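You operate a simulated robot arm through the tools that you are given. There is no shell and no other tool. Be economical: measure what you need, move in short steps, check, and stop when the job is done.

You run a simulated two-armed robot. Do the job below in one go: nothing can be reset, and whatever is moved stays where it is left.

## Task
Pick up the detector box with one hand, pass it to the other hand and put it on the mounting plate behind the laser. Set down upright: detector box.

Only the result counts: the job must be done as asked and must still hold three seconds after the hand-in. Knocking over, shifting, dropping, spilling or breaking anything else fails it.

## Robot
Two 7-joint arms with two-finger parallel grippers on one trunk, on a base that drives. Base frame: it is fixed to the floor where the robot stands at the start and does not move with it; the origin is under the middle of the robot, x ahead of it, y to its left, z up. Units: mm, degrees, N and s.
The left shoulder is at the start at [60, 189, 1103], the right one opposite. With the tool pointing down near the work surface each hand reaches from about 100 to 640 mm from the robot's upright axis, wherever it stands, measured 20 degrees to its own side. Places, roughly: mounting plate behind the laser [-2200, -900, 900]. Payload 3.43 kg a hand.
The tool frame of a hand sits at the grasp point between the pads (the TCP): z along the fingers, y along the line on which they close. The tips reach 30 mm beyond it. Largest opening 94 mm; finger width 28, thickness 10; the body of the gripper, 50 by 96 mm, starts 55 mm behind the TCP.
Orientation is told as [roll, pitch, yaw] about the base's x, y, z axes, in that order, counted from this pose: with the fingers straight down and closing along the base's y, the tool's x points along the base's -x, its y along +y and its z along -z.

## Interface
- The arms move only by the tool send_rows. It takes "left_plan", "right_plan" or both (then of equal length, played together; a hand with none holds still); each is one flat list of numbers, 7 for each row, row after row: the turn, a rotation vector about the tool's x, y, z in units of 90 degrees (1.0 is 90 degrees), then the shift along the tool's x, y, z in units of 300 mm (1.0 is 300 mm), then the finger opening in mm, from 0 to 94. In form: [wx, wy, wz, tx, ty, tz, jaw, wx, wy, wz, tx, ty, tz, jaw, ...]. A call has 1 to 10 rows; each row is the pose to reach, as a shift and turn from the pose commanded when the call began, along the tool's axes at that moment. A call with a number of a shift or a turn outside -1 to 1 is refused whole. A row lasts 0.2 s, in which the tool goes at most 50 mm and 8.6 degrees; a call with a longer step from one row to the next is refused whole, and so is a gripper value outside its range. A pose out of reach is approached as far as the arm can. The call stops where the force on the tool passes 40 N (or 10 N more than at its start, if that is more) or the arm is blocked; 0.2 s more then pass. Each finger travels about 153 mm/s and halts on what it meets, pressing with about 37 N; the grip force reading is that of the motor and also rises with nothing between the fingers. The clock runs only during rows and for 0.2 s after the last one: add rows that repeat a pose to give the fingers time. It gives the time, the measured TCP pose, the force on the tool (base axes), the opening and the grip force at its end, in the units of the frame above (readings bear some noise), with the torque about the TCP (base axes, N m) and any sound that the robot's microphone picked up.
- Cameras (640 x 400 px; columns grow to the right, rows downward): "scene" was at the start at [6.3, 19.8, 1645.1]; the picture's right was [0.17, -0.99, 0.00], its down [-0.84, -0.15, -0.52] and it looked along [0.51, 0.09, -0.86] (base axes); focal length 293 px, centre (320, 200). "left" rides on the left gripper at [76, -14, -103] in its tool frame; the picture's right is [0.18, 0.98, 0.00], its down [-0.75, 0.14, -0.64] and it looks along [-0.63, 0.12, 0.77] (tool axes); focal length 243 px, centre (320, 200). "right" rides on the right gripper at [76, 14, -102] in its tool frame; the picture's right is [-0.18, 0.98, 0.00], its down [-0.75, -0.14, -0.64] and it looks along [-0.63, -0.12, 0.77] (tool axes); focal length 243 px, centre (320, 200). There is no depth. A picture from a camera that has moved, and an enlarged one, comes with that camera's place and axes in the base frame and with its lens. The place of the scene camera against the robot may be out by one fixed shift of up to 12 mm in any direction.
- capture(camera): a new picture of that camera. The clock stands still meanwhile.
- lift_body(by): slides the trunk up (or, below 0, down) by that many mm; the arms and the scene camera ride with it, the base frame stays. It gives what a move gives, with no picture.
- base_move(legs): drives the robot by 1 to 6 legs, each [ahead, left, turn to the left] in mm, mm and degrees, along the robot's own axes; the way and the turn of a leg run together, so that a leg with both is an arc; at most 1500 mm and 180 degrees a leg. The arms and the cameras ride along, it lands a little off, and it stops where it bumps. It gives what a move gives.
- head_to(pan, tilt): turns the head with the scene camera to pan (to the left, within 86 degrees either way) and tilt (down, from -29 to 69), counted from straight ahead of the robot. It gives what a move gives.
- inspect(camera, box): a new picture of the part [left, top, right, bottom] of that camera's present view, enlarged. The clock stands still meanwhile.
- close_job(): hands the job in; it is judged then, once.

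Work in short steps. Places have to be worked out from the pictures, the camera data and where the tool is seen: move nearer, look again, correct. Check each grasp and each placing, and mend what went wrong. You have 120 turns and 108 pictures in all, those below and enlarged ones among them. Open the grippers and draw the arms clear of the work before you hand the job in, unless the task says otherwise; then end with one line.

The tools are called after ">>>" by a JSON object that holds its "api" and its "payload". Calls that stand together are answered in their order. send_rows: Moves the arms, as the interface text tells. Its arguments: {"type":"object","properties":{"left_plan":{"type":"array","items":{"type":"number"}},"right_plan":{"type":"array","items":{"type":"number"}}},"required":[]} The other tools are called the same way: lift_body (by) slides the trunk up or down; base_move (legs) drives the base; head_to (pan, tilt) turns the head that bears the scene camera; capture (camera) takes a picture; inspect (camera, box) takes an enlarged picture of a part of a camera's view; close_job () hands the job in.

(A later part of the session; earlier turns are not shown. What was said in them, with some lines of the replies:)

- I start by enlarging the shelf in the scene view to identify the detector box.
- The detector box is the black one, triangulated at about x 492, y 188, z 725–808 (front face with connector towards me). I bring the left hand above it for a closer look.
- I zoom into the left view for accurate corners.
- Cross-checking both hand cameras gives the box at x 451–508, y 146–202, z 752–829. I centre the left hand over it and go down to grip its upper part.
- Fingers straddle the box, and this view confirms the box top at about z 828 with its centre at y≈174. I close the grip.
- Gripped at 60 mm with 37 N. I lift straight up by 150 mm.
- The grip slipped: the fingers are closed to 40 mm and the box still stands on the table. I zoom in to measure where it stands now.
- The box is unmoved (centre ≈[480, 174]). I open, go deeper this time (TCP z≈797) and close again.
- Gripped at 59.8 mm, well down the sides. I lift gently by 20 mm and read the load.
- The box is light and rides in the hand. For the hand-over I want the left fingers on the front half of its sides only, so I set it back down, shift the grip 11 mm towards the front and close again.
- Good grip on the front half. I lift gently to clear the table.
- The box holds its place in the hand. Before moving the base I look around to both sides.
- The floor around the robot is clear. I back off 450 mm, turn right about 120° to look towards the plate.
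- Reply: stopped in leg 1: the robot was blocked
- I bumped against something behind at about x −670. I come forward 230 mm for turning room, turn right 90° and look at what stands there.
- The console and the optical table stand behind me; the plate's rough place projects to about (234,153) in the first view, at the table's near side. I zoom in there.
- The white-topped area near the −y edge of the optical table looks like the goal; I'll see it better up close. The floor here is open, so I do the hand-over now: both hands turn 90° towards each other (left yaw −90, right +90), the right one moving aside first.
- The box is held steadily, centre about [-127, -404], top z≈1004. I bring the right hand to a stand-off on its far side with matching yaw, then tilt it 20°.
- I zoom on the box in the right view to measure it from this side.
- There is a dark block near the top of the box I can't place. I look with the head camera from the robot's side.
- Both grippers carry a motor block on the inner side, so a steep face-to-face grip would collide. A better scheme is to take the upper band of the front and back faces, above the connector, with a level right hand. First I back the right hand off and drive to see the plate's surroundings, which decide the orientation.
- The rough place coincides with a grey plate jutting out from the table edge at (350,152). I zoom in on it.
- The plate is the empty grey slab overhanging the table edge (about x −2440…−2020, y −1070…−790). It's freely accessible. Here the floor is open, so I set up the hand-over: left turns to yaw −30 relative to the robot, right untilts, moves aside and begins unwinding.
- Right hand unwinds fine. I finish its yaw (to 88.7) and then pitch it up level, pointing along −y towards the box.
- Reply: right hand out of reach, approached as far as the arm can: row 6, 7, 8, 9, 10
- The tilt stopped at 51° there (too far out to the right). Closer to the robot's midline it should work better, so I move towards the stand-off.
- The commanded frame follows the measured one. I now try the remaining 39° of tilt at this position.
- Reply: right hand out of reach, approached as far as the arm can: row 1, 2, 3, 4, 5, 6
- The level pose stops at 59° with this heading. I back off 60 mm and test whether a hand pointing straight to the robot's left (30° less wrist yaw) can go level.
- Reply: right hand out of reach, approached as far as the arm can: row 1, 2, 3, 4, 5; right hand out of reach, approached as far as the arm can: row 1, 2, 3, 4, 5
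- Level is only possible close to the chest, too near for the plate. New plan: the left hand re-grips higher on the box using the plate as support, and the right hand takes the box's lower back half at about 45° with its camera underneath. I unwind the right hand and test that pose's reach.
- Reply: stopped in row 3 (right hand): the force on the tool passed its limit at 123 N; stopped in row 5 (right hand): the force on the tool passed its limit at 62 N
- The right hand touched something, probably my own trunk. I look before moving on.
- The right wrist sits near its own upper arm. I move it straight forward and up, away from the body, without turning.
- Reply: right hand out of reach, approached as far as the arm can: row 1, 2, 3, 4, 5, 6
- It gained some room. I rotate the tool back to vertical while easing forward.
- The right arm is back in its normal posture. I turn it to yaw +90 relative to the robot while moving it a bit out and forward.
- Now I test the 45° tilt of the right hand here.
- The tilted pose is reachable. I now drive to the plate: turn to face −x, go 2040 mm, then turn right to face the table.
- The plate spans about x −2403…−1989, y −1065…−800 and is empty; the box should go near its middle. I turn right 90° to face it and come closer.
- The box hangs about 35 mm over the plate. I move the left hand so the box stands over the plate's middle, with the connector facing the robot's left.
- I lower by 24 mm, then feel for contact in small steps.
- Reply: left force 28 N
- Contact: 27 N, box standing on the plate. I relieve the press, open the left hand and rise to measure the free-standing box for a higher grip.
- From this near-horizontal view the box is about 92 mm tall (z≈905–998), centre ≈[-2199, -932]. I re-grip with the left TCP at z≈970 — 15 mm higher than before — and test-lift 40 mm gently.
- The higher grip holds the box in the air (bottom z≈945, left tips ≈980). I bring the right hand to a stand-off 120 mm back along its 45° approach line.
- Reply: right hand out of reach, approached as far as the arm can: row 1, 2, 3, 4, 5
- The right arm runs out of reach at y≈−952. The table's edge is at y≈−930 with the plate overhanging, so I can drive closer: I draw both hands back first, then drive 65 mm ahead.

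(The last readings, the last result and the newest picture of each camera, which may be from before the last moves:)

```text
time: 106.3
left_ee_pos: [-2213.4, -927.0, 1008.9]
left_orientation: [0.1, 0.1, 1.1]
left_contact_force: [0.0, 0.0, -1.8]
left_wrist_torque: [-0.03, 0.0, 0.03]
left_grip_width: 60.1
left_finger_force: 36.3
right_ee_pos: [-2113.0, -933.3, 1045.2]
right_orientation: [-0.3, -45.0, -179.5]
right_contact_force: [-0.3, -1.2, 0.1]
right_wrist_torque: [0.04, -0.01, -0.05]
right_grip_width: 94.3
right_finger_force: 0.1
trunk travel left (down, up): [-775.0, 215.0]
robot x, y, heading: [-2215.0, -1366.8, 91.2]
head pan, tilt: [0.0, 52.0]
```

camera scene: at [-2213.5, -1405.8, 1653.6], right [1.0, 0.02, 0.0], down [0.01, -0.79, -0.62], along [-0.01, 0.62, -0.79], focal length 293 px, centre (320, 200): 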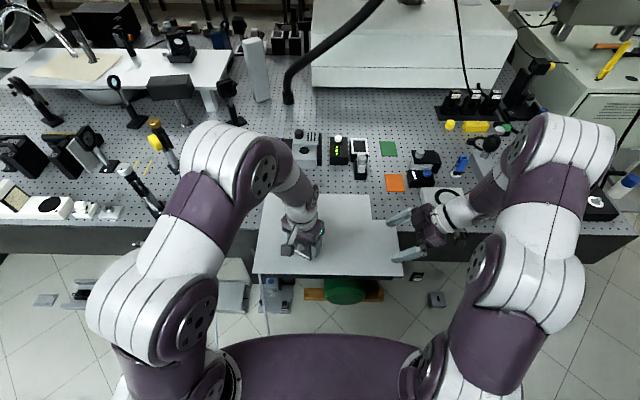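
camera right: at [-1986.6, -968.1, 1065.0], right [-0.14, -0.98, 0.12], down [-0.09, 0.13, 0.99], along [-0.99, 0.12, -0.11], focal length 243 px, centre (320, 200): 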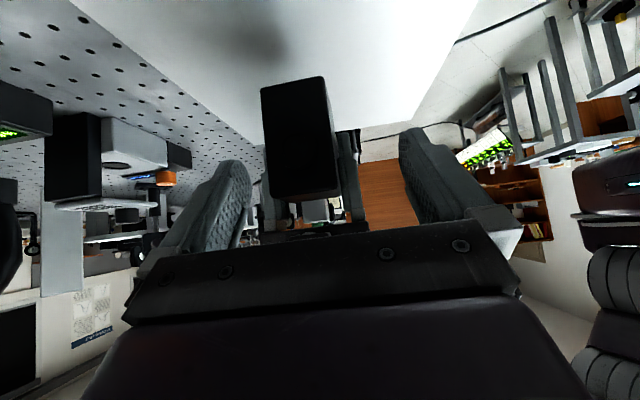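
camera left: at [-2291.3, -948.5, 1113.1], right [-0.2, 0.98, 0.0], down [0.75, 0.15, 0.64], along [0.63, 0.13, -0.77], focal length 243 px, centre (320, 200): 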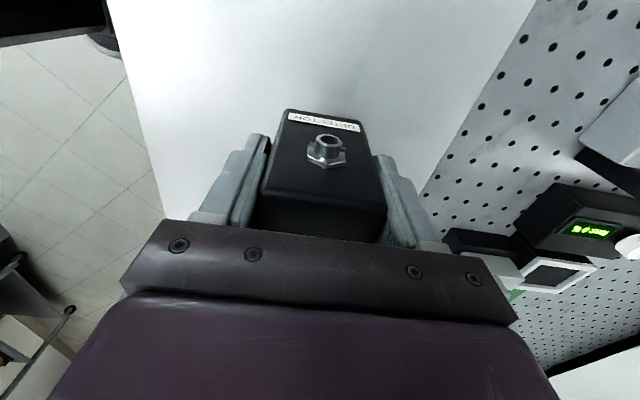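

Now the right hand lines up: it needs ~94 mm along its own axis. I correct sideways and go the first 50 mm, then check.

>>> {"api": "send_rows", "payload": {"right_plan": [0, 0, 0, 0.008, -0.018, 0, 94, 0, 0, 0, 0.008, -0.018, 0.08, 94, 0, 0, 0, 0.008, -0.018, 0.16, 94, 0, 0, 0, 0.008, -0.018, 0.16, 94]}}

>>> {"api": "capture", "payload": {"camera": "right"}}

>>> {"api": "inspect", "payload": {"camera": "scene", "box": [270, 170, 410, 270]}}

```text
time: 107.3
left_ee_pos: [-2214.5, -927.8, 1009.6]
left_orientation: [0.1, 0.0, 1.1]
left_contact_force: [0.6, -0.5, -1.9]
left_wrist_torque: [0.0, 0.02, 0.0]
left_grip_width: 59.9
left_finger_force: 36.9
right_ee_pos: [-2143.1, -929.5, 1009.9]
right_orientation: [-0.3, -45.0, -179.5]
right_contact_force: [0.4, -0.8, -0.1]
right_wrist_torque: [0.01, -0.01, 0.01]
right_grip_width: 93.5
right_finger_force: 0.1
trunk travel left (down, up): [-775.0, 215.0]
robot x, y, heading: [-2212.9, -1365.6, 91.1]
head pan, tilt: [0.0, 52.0]
```

```text
48 pictures are left
camera right: at [-2017.2, -943.3, 1027.8], right [-0.13, -0.98, 0.13], down [-0.08, 0.14, 0.99], along [-0.99, 0.11, -0.1], focal length 243 px, centre (320, 200)
```

right: 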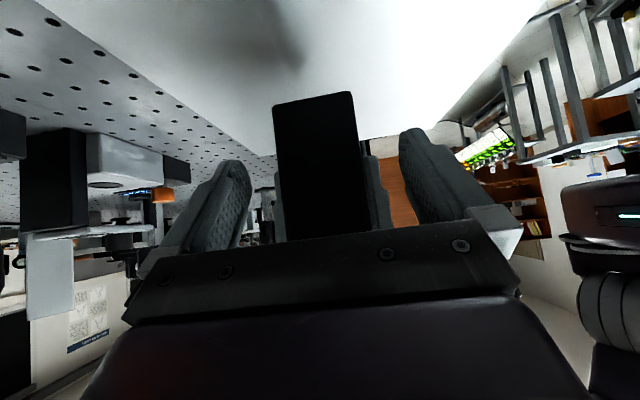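

```text
4.00 times, centred on (340, 220) of scene
camera zoom: at [-2214.5, -1343.1, 1653.6], right [1.0, 0.02, 0.0], down [0.02, -0.79, -0.62], along [-0.01, 0.62, -0.79], focal length 1172 px, centre (240, 120)
```

zoom: 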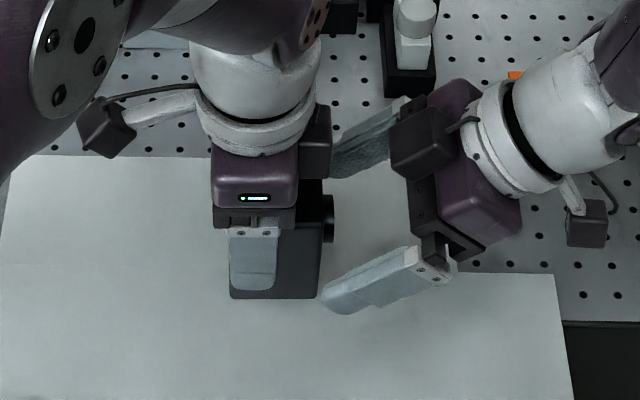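

Alignment looks good (a round knob on the box's back will sit in the palm gap). I go the last 48 mm.

>>> {"api": "send_rows", "payload": {"right_plan": [0, 0, 0, 0, 0, 0.04, 94, 0, 0, 0, 0, 0, 0.08, 94, 0, 0, 0, 0, 0, 0.12, 94, 0, 0, 0, 0, 0, 0.16, 94, 0, 0, 0, 0, 0, 0.16, 94]}}

>>> {"api": "capture", "payload": {"camera": "right"}}

>>> {"api": "inspect", "payload": {"camera": "scene", "box": [270, 170, 410, 270]}}

```text
time: 108.5
left_ee_pos: [-2212.3, -927.7, 1008.1]
left_orientation: [0.1, -0.1, 1.1]
left_contact_force: [0.8, -0.5, -1.5]
left_wrist_torque: [0.03, 0.02, 0.01]
left_grip_width: 59.9
left_finger_force: 36.6
right_ee_pos: [-2178.6, -928.7, 976.0]
right_orientation: [-0.2, -45.0, -179.6]
right_contact_force: [-0.1, 0.3, 0.4]
right_wrist_torque: [0.0, -0.03, -0.01]
right_grip_width: 94.2
right_finger_force: 0.1
trunk travel left (down, up): [-775.0, 215.0]
robot x, y, heading: [-2213.4, -1367.1, 91.1]
head pan, tilt: [0.0, 52.0]
```

```text
46 pictures are left
camera right: at [-2052.2, -942.4, 994.9], right [-0.13, -0.98, 0.13], down [-0.08, 0.14, 0.99], along [-0.99, 0.11, -0.1], focal length 243 px, centre (320, 200)
```

right: 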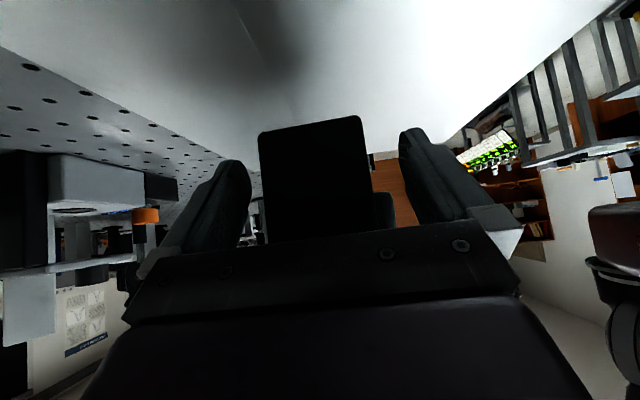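

```text
4.00 times, centred on (340, 220) of scene
camera zoom: at [-2214.8, -1341.8, 1653.6], right [1.0, 0.02, 0.0], down [0.02, -0.79, -0.62], along [-0.01, 0.62, -0.79], focal length 1172 px, centre (240, 120)
```

zoom: 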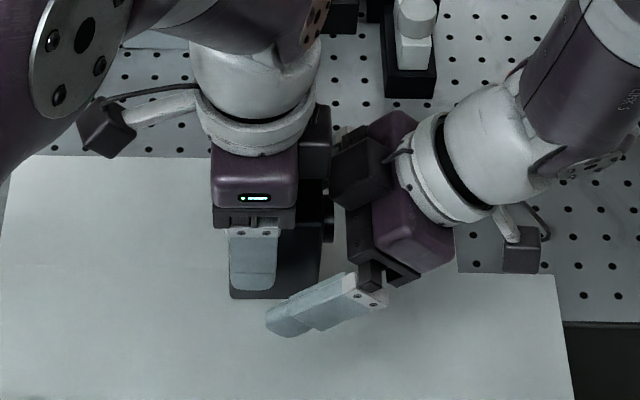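

No contact so far and the right finger lies below the left one. I close the right grip.

>>> {"api": "send_rows", "payload": {"right_plan": [0, 0, 0, 0, 0, 0, 80, 0, 0, 0, 0, 0, 0, 66, 0, 0, 0, 0, 0, 0, 40, 0, 0, 0, 0, 0, 0, 10, 0, 0, 0, 0, 0, 0, 10]}}

>>> {"api": "inspect", "payload": {"camera": "scene", "box": [270, 170, 410, 270]}}

```text
time: 109.7
left_ee_pos: [-2214.2, -927.8, 1009.0]
left_orientation: [-0.1, -0.1, 1.0]
left_contact_force: [2.3, -18.1, 6.6]
left_wrist_torque: [-0.05, -0.15, -0.59]
left_grip_width: 59.7
left_finger_force: 36.8
right_ee_pos: [-2178.9, -926.6, 975.8]
right_orientation: [-0.3, -44.9, -179.6]
right_contact_force: [-2.8, 15.7, -7.9]
right_wrist_torque: [-0.43, -0.3, -0.03]
right_grip_width: 60.1
right_finger_force: 37.0
trunk travel left (down, up): [-775.0, 215.0]
robot x, y, heading: [-2212.9, -1367.7, 91.1]
head pan, tilt: [0.0, 52.0]
```

```text
4.00 times, centred on (340, 220) of scene
camera zoom: at [-2215.0, -1341.8, 1653.6], right [1.0, 0.02, 0.0], down [0.02, -0.79, -0.62], along [-0.01, 0.62, -0.79], focal length 1172 px, centre (240, 120)
```

zoom: 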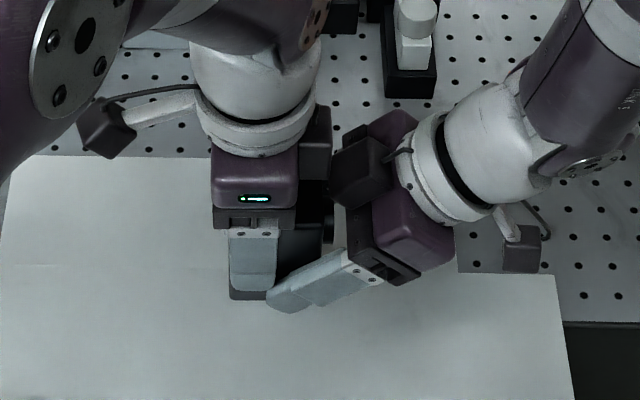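

Both hands hold the box (right 60.1 mm, 37 N). Now the left opens.

>>> {"api": "send_rows", "payload": {"left_plan": [0, 0, 0, 0, 0, 0, 64, 0, 0, 0, 0, 0, 0, 80, 0, 0, 0, 0, 0, 0, 92, 0, 0, 0, 0, 0, 0, 92], "right_plan": [0, 0, 0, 0, 0, 0, 10, 0, 0, 0, 0, 0, 0, 10, 0, 0, 0, 0, 0, 0, 10, 0, 0, 0, 0, 0, 0, 10]}}

>>> {"api": "capture", "payload": {"camera": "left"}}

```text
time: 110.7
left_ee_pos: [-2214.2, -927.8, 1009.3]
left_orientation: [0.1, 0.0, 1.0]
left_contact_force: [0.4, -0.1, 0.2]
left_wrist_torque: [-0.02, -0.01, 0.02]
left_grip_width: 91.9
left_finger_force: 0.0
right_ee_pos: [-2178.5, -928.1, 976.1]
right_orientation: [-0.2, -45.0, -179.6]
right_contact_force: [-0.3, -0.3, 0.0]
right_wrist_torque: [-0.03, -0.03, -0.03]
right_grip_width: 60.1
right_finger_force: 37.2
trunk travel left (down, up): [-775.0, 215.0]
robot x, y, heading: [-2214.8, -1361.7, 91.0]
head pan, tilt: [0.0, 52.0]
```

```text
43 pictures are left
camera left: at [-2290.8, -943.5, 1112.3], right [-0.2, 0.98, 0.0], down [0.75, 0.15, 0.64], along [0.63, 0.13, -0.77], focal length 243 px, centre (320, 200)
```

left: 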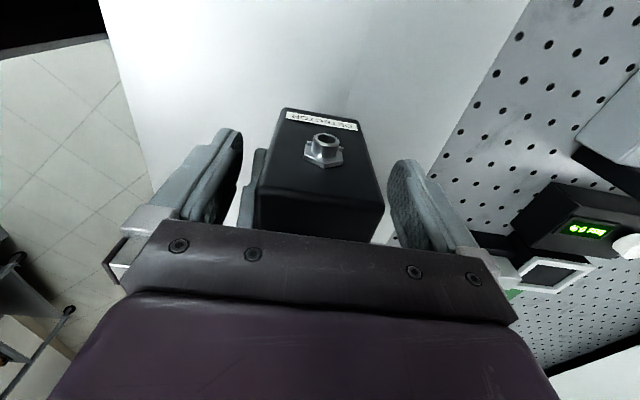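

The box stays in the right hand. The left hand rises straight up and clear.

>>> {"api": "send_rows", "payload": {"left_plan": [0, 0, 0, 0, 0, -0.1, 92, 0, 0, 0, 0, 0, -0.2, 92, 0, 0, 0, 0.03, 0, -0.32, 92, 0, 0, 0, 0.1, 0, -0.44, 92, 0, 0, 0, 0.2, 0, -0.54, 92, 0, 0, 0, 0.3, 0, -0.54, 92, 0, 0, 0, 0.4, 0, -0.54, 92]}}

>>> {"api": "capture", "payload": {"camera": "left"}}

>>> {"api": "inspect", "payload": {"camera": "scene", "box": [270, 170, 410, 270]}}

```text
time: 112.3
left_ee_pos: [-2334.4, -934.7, 1161.4]
left_orientation: [0.1, 0.0, 0.9]
left_contact_force: [-0.8, 0.3, -0.1]
left_wrist_torque: [-0.01, -0.01, 0.0]
left_grip_width: 92.1
left_finger_force: 0.1
left hand out of reach, approached as far as the arm can: row 5, 6, 7
right_ee_pos: [-2179.3, -927.4, 976.4]
right_orientation: [-0.3, -44.9, -179.6]
right_contact_force: [-0.3, 0.2, 0.3]
right_wrist_torque: [0.03, -0.01, -0.01]
right_grip_width: 59.9
right_finger_force: 36.7
trunk travel left (down, up): [-775.0, 215.0]
robot x, y, heading: [-2212.2, -1364.4, 91.3]
head pan, tilt: [0.0, 52.0]
```

```text
42 pictures are left
camera left: at [-2410.1, -951.2, 1264.1], right [-0.2, 0.98, 0.0], down [0.75, 0.15, 0.64], along [0.63, 0.13, -0.77], focal length 243 px, centre (320, 200)
```

left: 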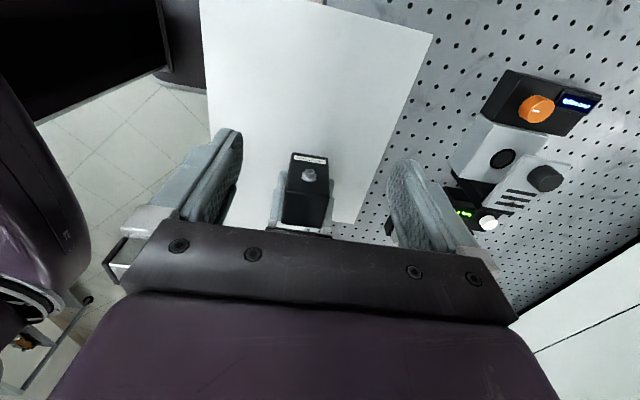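

```text
4.00 times, centred on (340, 220) of scene
camera zoom: at [-2215.8, -1341.2, 1653.5], right [1.0, 0.02, 0.0], down [0.02, -0.79, -0.62], along [-0.01, 0.61, -0.79], focal length 1172 px, centre (240, 120)
```

zoom: 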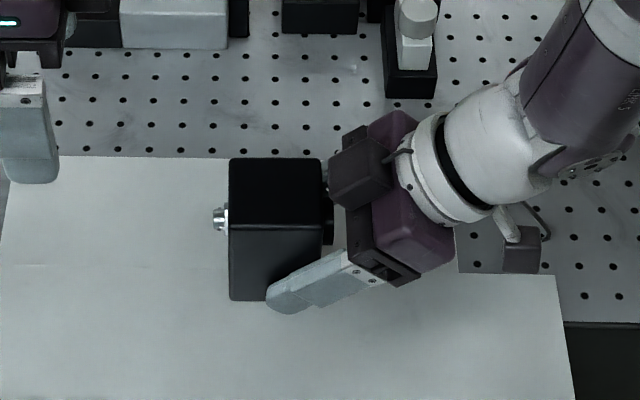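

The right hand alone holds the box, level and with its bottom about 40 mm above the plate. I lower it 35 mm, then feel for contact.

>>> {"api": "send_rows", "payload": {"right_plan": [0, 0, 0, 0.02, 0, 0.02, 10, 0, 0, 0, 0.045, 0, 0.045, 10, 0, 0, 0, 0.07, 0, 0.07, 10, 0, 0, 0, 0.0825, 0, 0.0825, 10, 0, 0, 0, 0.0825, 0, 0.0825, 10]}}

>>> {"api": "capture", "payload": {"camera": "right"}}

>>> {"api": "inspect", "payload": {"camera": "left", "box": [240, 120, 380, 240]}}

```text
time: 113.5
left_ee_pos: [-2333.6, -935.3, 1160.9]
left_orientation: [0.1, 0.0, 1.1]
left_contact_force: [-0.4, -0.3, 0.2]
left_wrist_torque: [-0.01, 0.0, -0.01]
left_grip_width: 92.0
left_finger_force: 0.1
right_ee_pos: [-2178.8, -927.3, 939.5]
right_orientation: [-0.3, -44.9, -179.6]
right_contact_force: [-0.4, 0.6, -1.4]
right_wrist_torque: [0.04, 0.01, -0.01]
right_grip_width: 59.8
right_finger_force: 37.0
trunk travel left (down, up): [-775.0, 215.0]
robot x, y, heading: [-2213.4, -1366.4, 91.1]
head pan, tilt: [0.0, 52.0]
```

```text
40 pictures are left
camera right: at [-2052.2, -942.3, 959.0], right [-0.13, -0.98, 0.13], down [-0.08, 0.14, 0.99], along [-0.99, 0.11, -0.1], focal length 243 px, centre (320, 200)
```

right: 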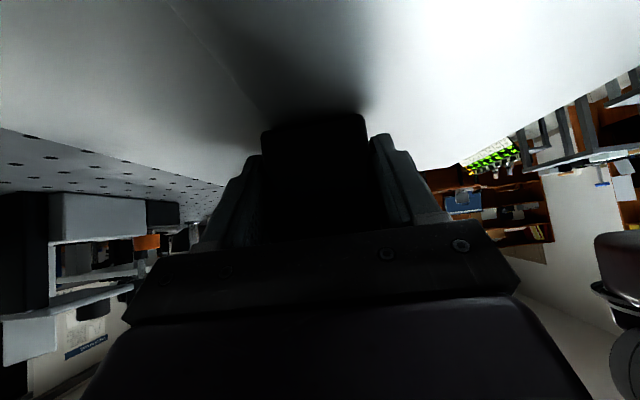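

```text
3.33 times, centred on (310, 180) of left
camera zoom: at [-2409.1, -951.6, 1264.5], right [-0.2, 0.98, 0.0], down [0.75, 0.15, 0.64], along [0.63, 0.13, -0.77], focal length 809 px, centre (353, 267)
```

zoom: 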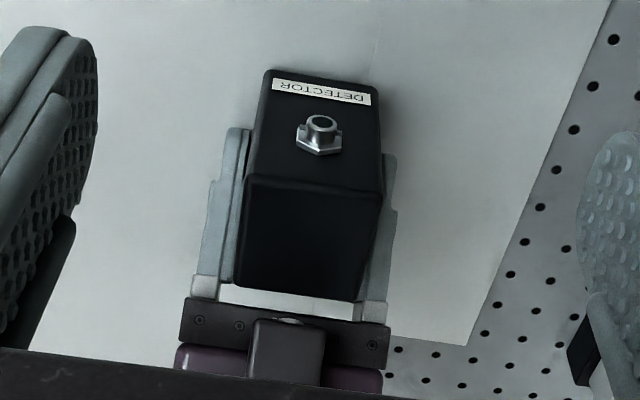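

Still free. I lower another 2.5 mm.

>>> {"api": "send_rows", "payload": {"right_plan": [0, 0, 0, 0.003, 0, 0.003, 10, 0, 0, 0, 0.006, 0, 0.006, 10, 0, 0, 0, 0.006, 0, 0.006, 10]}}

```text
time: 114.3
left_ee_pos: [-2332.1, -935.0, 1161.3]
left_orientation: [0.1, 0.0, 1.1]
left_contact_force: [0.2, 0.4, 0.0]
left_wrist_torque: [-0.02, -0.01, 0.01]
left_grip_width: 92.2
left_finger_force: 0.1
right_ee_pos: [-2178.2, -927.2, 937.6]
right_orientation: [-0.4, -44.9, -179.5]
right_contact_force: [0.9, 0.7, 8.8]
right_wrist_torque: [-0.28, -0.19, 0.05]
right_grip_width: 60.0
right_finger_force: 37.3
trunk travel left (down, up): [-775.0, 215.0]
robot x, y, heading: [-2213.4, -1367.4, 91.2]
head pan, tilt: [0.0, 52.0]
```

Contact at 9 N, as predicted: the box is on the plate. I open the right hand gradually.

>>> {"api": "send_rows", "payload": {"right_plan": [0, 0, 0, 0, 0, 0, 56, 0, 0, 0, 0, 0, 0, 62, 0, 0, 0, 0, 0, 0, 70, 0, 0, 0, 0, 0, 0, 80, 0, 0, 0, 0, 0, 0, 92, 0, 0, 0, 0, 0, 0, 92]}}

>>> {"api": "inspect", "payload": {"camera": "left", "box": [240, 120, 380, 240]}}

>>> {"api": "capture", "payload": {"camera": "right"}}

```text
time: 115.7
left_ee_pos: [-2331.3, -935.5, 1162.4]
left_orientation: [0.1, 0.0, 1.2]
left_contact_force: [-0.4, 0.1, -0.3]
left_wrist_torque: [-0.01, 0.0, -0.02]
left_grip_width: 92.1
left_finger_force: 0.1
right_ee_pos: [-2179.2, -926.3, 937.3]
right_orientation: [-0.3, -45.0, -179.6]
right_contact_force: [-0.3, -0.3, 0.3]
right_wrist_torque: [-0.04, -0.02, 0.0]
right_grip_width: 92.2
right_finger_force: 0.0
trunk travel left (down, up): [-775.0, 215.0]
robot x, y, heading: [-2215.1, -1365.7, 90.9]
head pan, tilt: [0.0, 52.0]
```

```text
3.33 times, centred on (310, 180) of left
camera zoom: at [-2409.1, -951.7, 1264.6], right [-0.2, 0.98, 0.0], down [0.75, 0.15, 0.64], along [0.63, 0.13, -0.77], focal length 809 px, centre (353, 267)
```

zoom: 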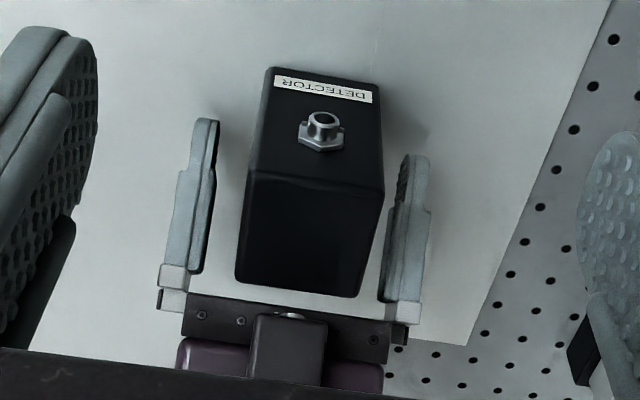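

```text
37 pictures are left
camera right: at [-2052.7, -941.8, 956.1], right [-0.13, -0.98, 0.13], down [-0.08, 0.14, 0.99], along [-0.99, 0.11, -0.1], focal length 243 px, centre (320, 200)
```

right: 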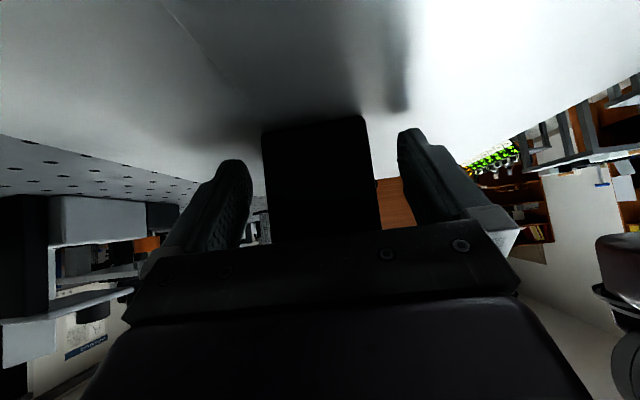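

The box stands free and upright. I withdraw the right hand back along its approach line, then check.

>>> {"api": "send_rows", "payload": {"right_plan": [0, 0, 0, 0, 0, -0.06, 92, 0, 0, 0, 0, 0, -0.14, 92, 0, 0, 0, 0, 0, -0.25, 92, 0, 0, 0, 0, 0, -0.36, 92, 0, 0, 0, 0, 0, -0.46, 92, 0, 0, 0, 0, 0, -0.56, 92, 0, 0, 0, 0, 0, -0.56, 92]}}

>>> {"api": "capture", "payload": {"camera": "left"}}

>>> {"api": "capture", "payload": {"camera": "right"}}

>>> {"api": "inspect", "payload": {"camera": "scene", "box": [220, 150, 460, 310]}}

```text
time: 117.3
left_ee_pos: [-2332.8, -934.6, 1161.3]
left_orientation: [0.1, 0.0, 1.0]
left_contact_force: [-0.2, 0.6, -0.1]
left_wrist_torque: [0.01, 0.02, -0.03]
left_grip_width: 92.1
left_finger_force: 0.2
right_ee_pos: [-2070.7, -939.6, 1041.0]
right_orientation: [-0.2, -44.9, -179.5]
right_contact_force: [0.3, 0.5, 1.4]
right_wrist_torque: [-0.01, 0.03, 0.01]
right_grip_width: 91.7
right_finger_force: 0.0
right hand out of reach, approached as far as the arm can: row 6, 7
trunk travel left (down, up): [-775.0, 215.0]
robot x, y, heading: [-2210.4, -1363.2, 91.3]
head pan, tilt: [0.0, 52.0]
```

```text
36 pictures are left
camera left: at [-2409.4, -951.9, 1264.6], right [-0.2, 0.98, 0.0], down [0.75, 0.15, 0.64], along [0.63, 0.13, -0.77], focal length 243 px, centre (320, 200)
```

left: 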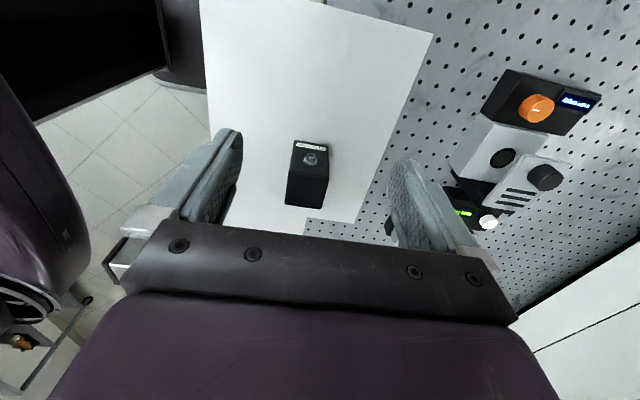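

```text
35 pictures are left
camera right: at [-1944.8, -955.2, 1061.2], right [-0.13, -0.98, 0.13], down [-0.08, 0.14, 0.99], along [-0.99, 0.11, -0.1], focal length 243 px, centre (320, 200)
```

right: 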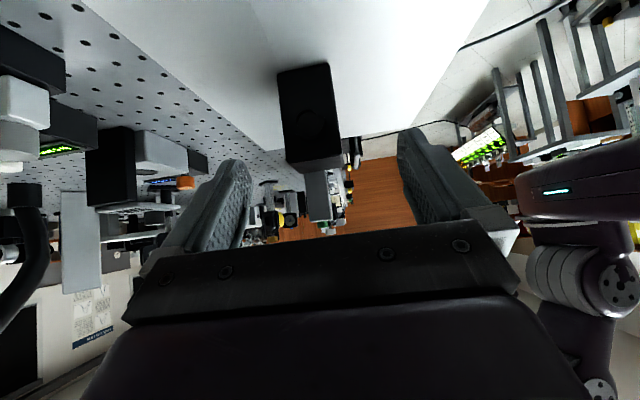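

```text
2.50 times, centred on (340, 230) of scene
camera zoom: at [-2215.4, -1342.2, 1653.6], right [1.0, 0.02, 0.0], down [0.02, -0.79, -0.62], along [-0.01, 0.62, -0.79], focal length 732 px, centre (270, 125)
```

zoom: 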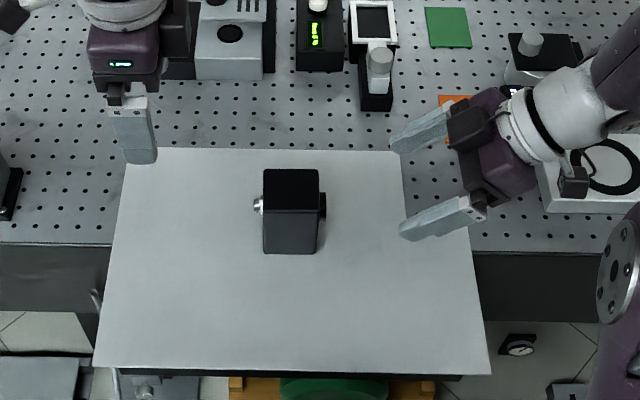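

The detector box stands upright and alone near the plate's centre, nothing else disturbed. I back the robot off 250 mm so both arms are well clear.

>>> {"api": "base_move", "payload": {"legs": [[-250, 0, 0]]}}

>>> {"api": "capture", "payload": {"camera": "scene"}}

```text
time: 119.1
left_ee_pos: [-2327.3, -1189.2, 1162.1]
left_orientation: [0.1, -0.1, 1.0]
left_contact_force: [0.7, -0.2, -0.1]
left_wrist_torque: [-0.02, -0.02, 0.01]
left_grip_width: 92.0
left_finger_force: 0.0
right_ee_pos: [-2066.2, -1192.8, 1041.8]
right_orientation: [-0.2, -44.9, -179.6]
right_contact_force: [-0.1, 1.0, 0.1]
right_wrist_torque: [0.03, 0.01, 0.04]
right_grip_width: 92.2
right_finger_force: 0.1
trunk travel left (down, up): [-775.0, 215.0]
robot x, y, heading: [-2211.2, -1616.5, 91.1]
head pan, tilt: [0.0, 52.0]
```

```text
33 pictures are left
camera scene: at [-2210.2, -1595.3, 1653.5], right [1.0, 0.02, 0.0], down [0.01, -0.79, -0.62], along [-0.01, 0.62, -0.79], focal length 293 px, centre (320, 200)
```

scene: 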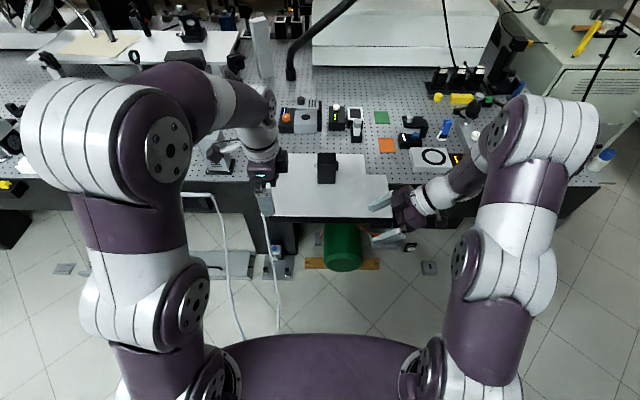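

The box stands upright on the plate, both grippers are open and clear. I hand the job in.

>>> {"api": "close_job", "payload": {}}

```text
The job is handed in.
```

The left hand picked up the detector box and passed it in the air to the right hand, which set it upright near the middle of the mounting plate. Along the way the robot bumped the console while backing up, and I saw nothing there disturbed.
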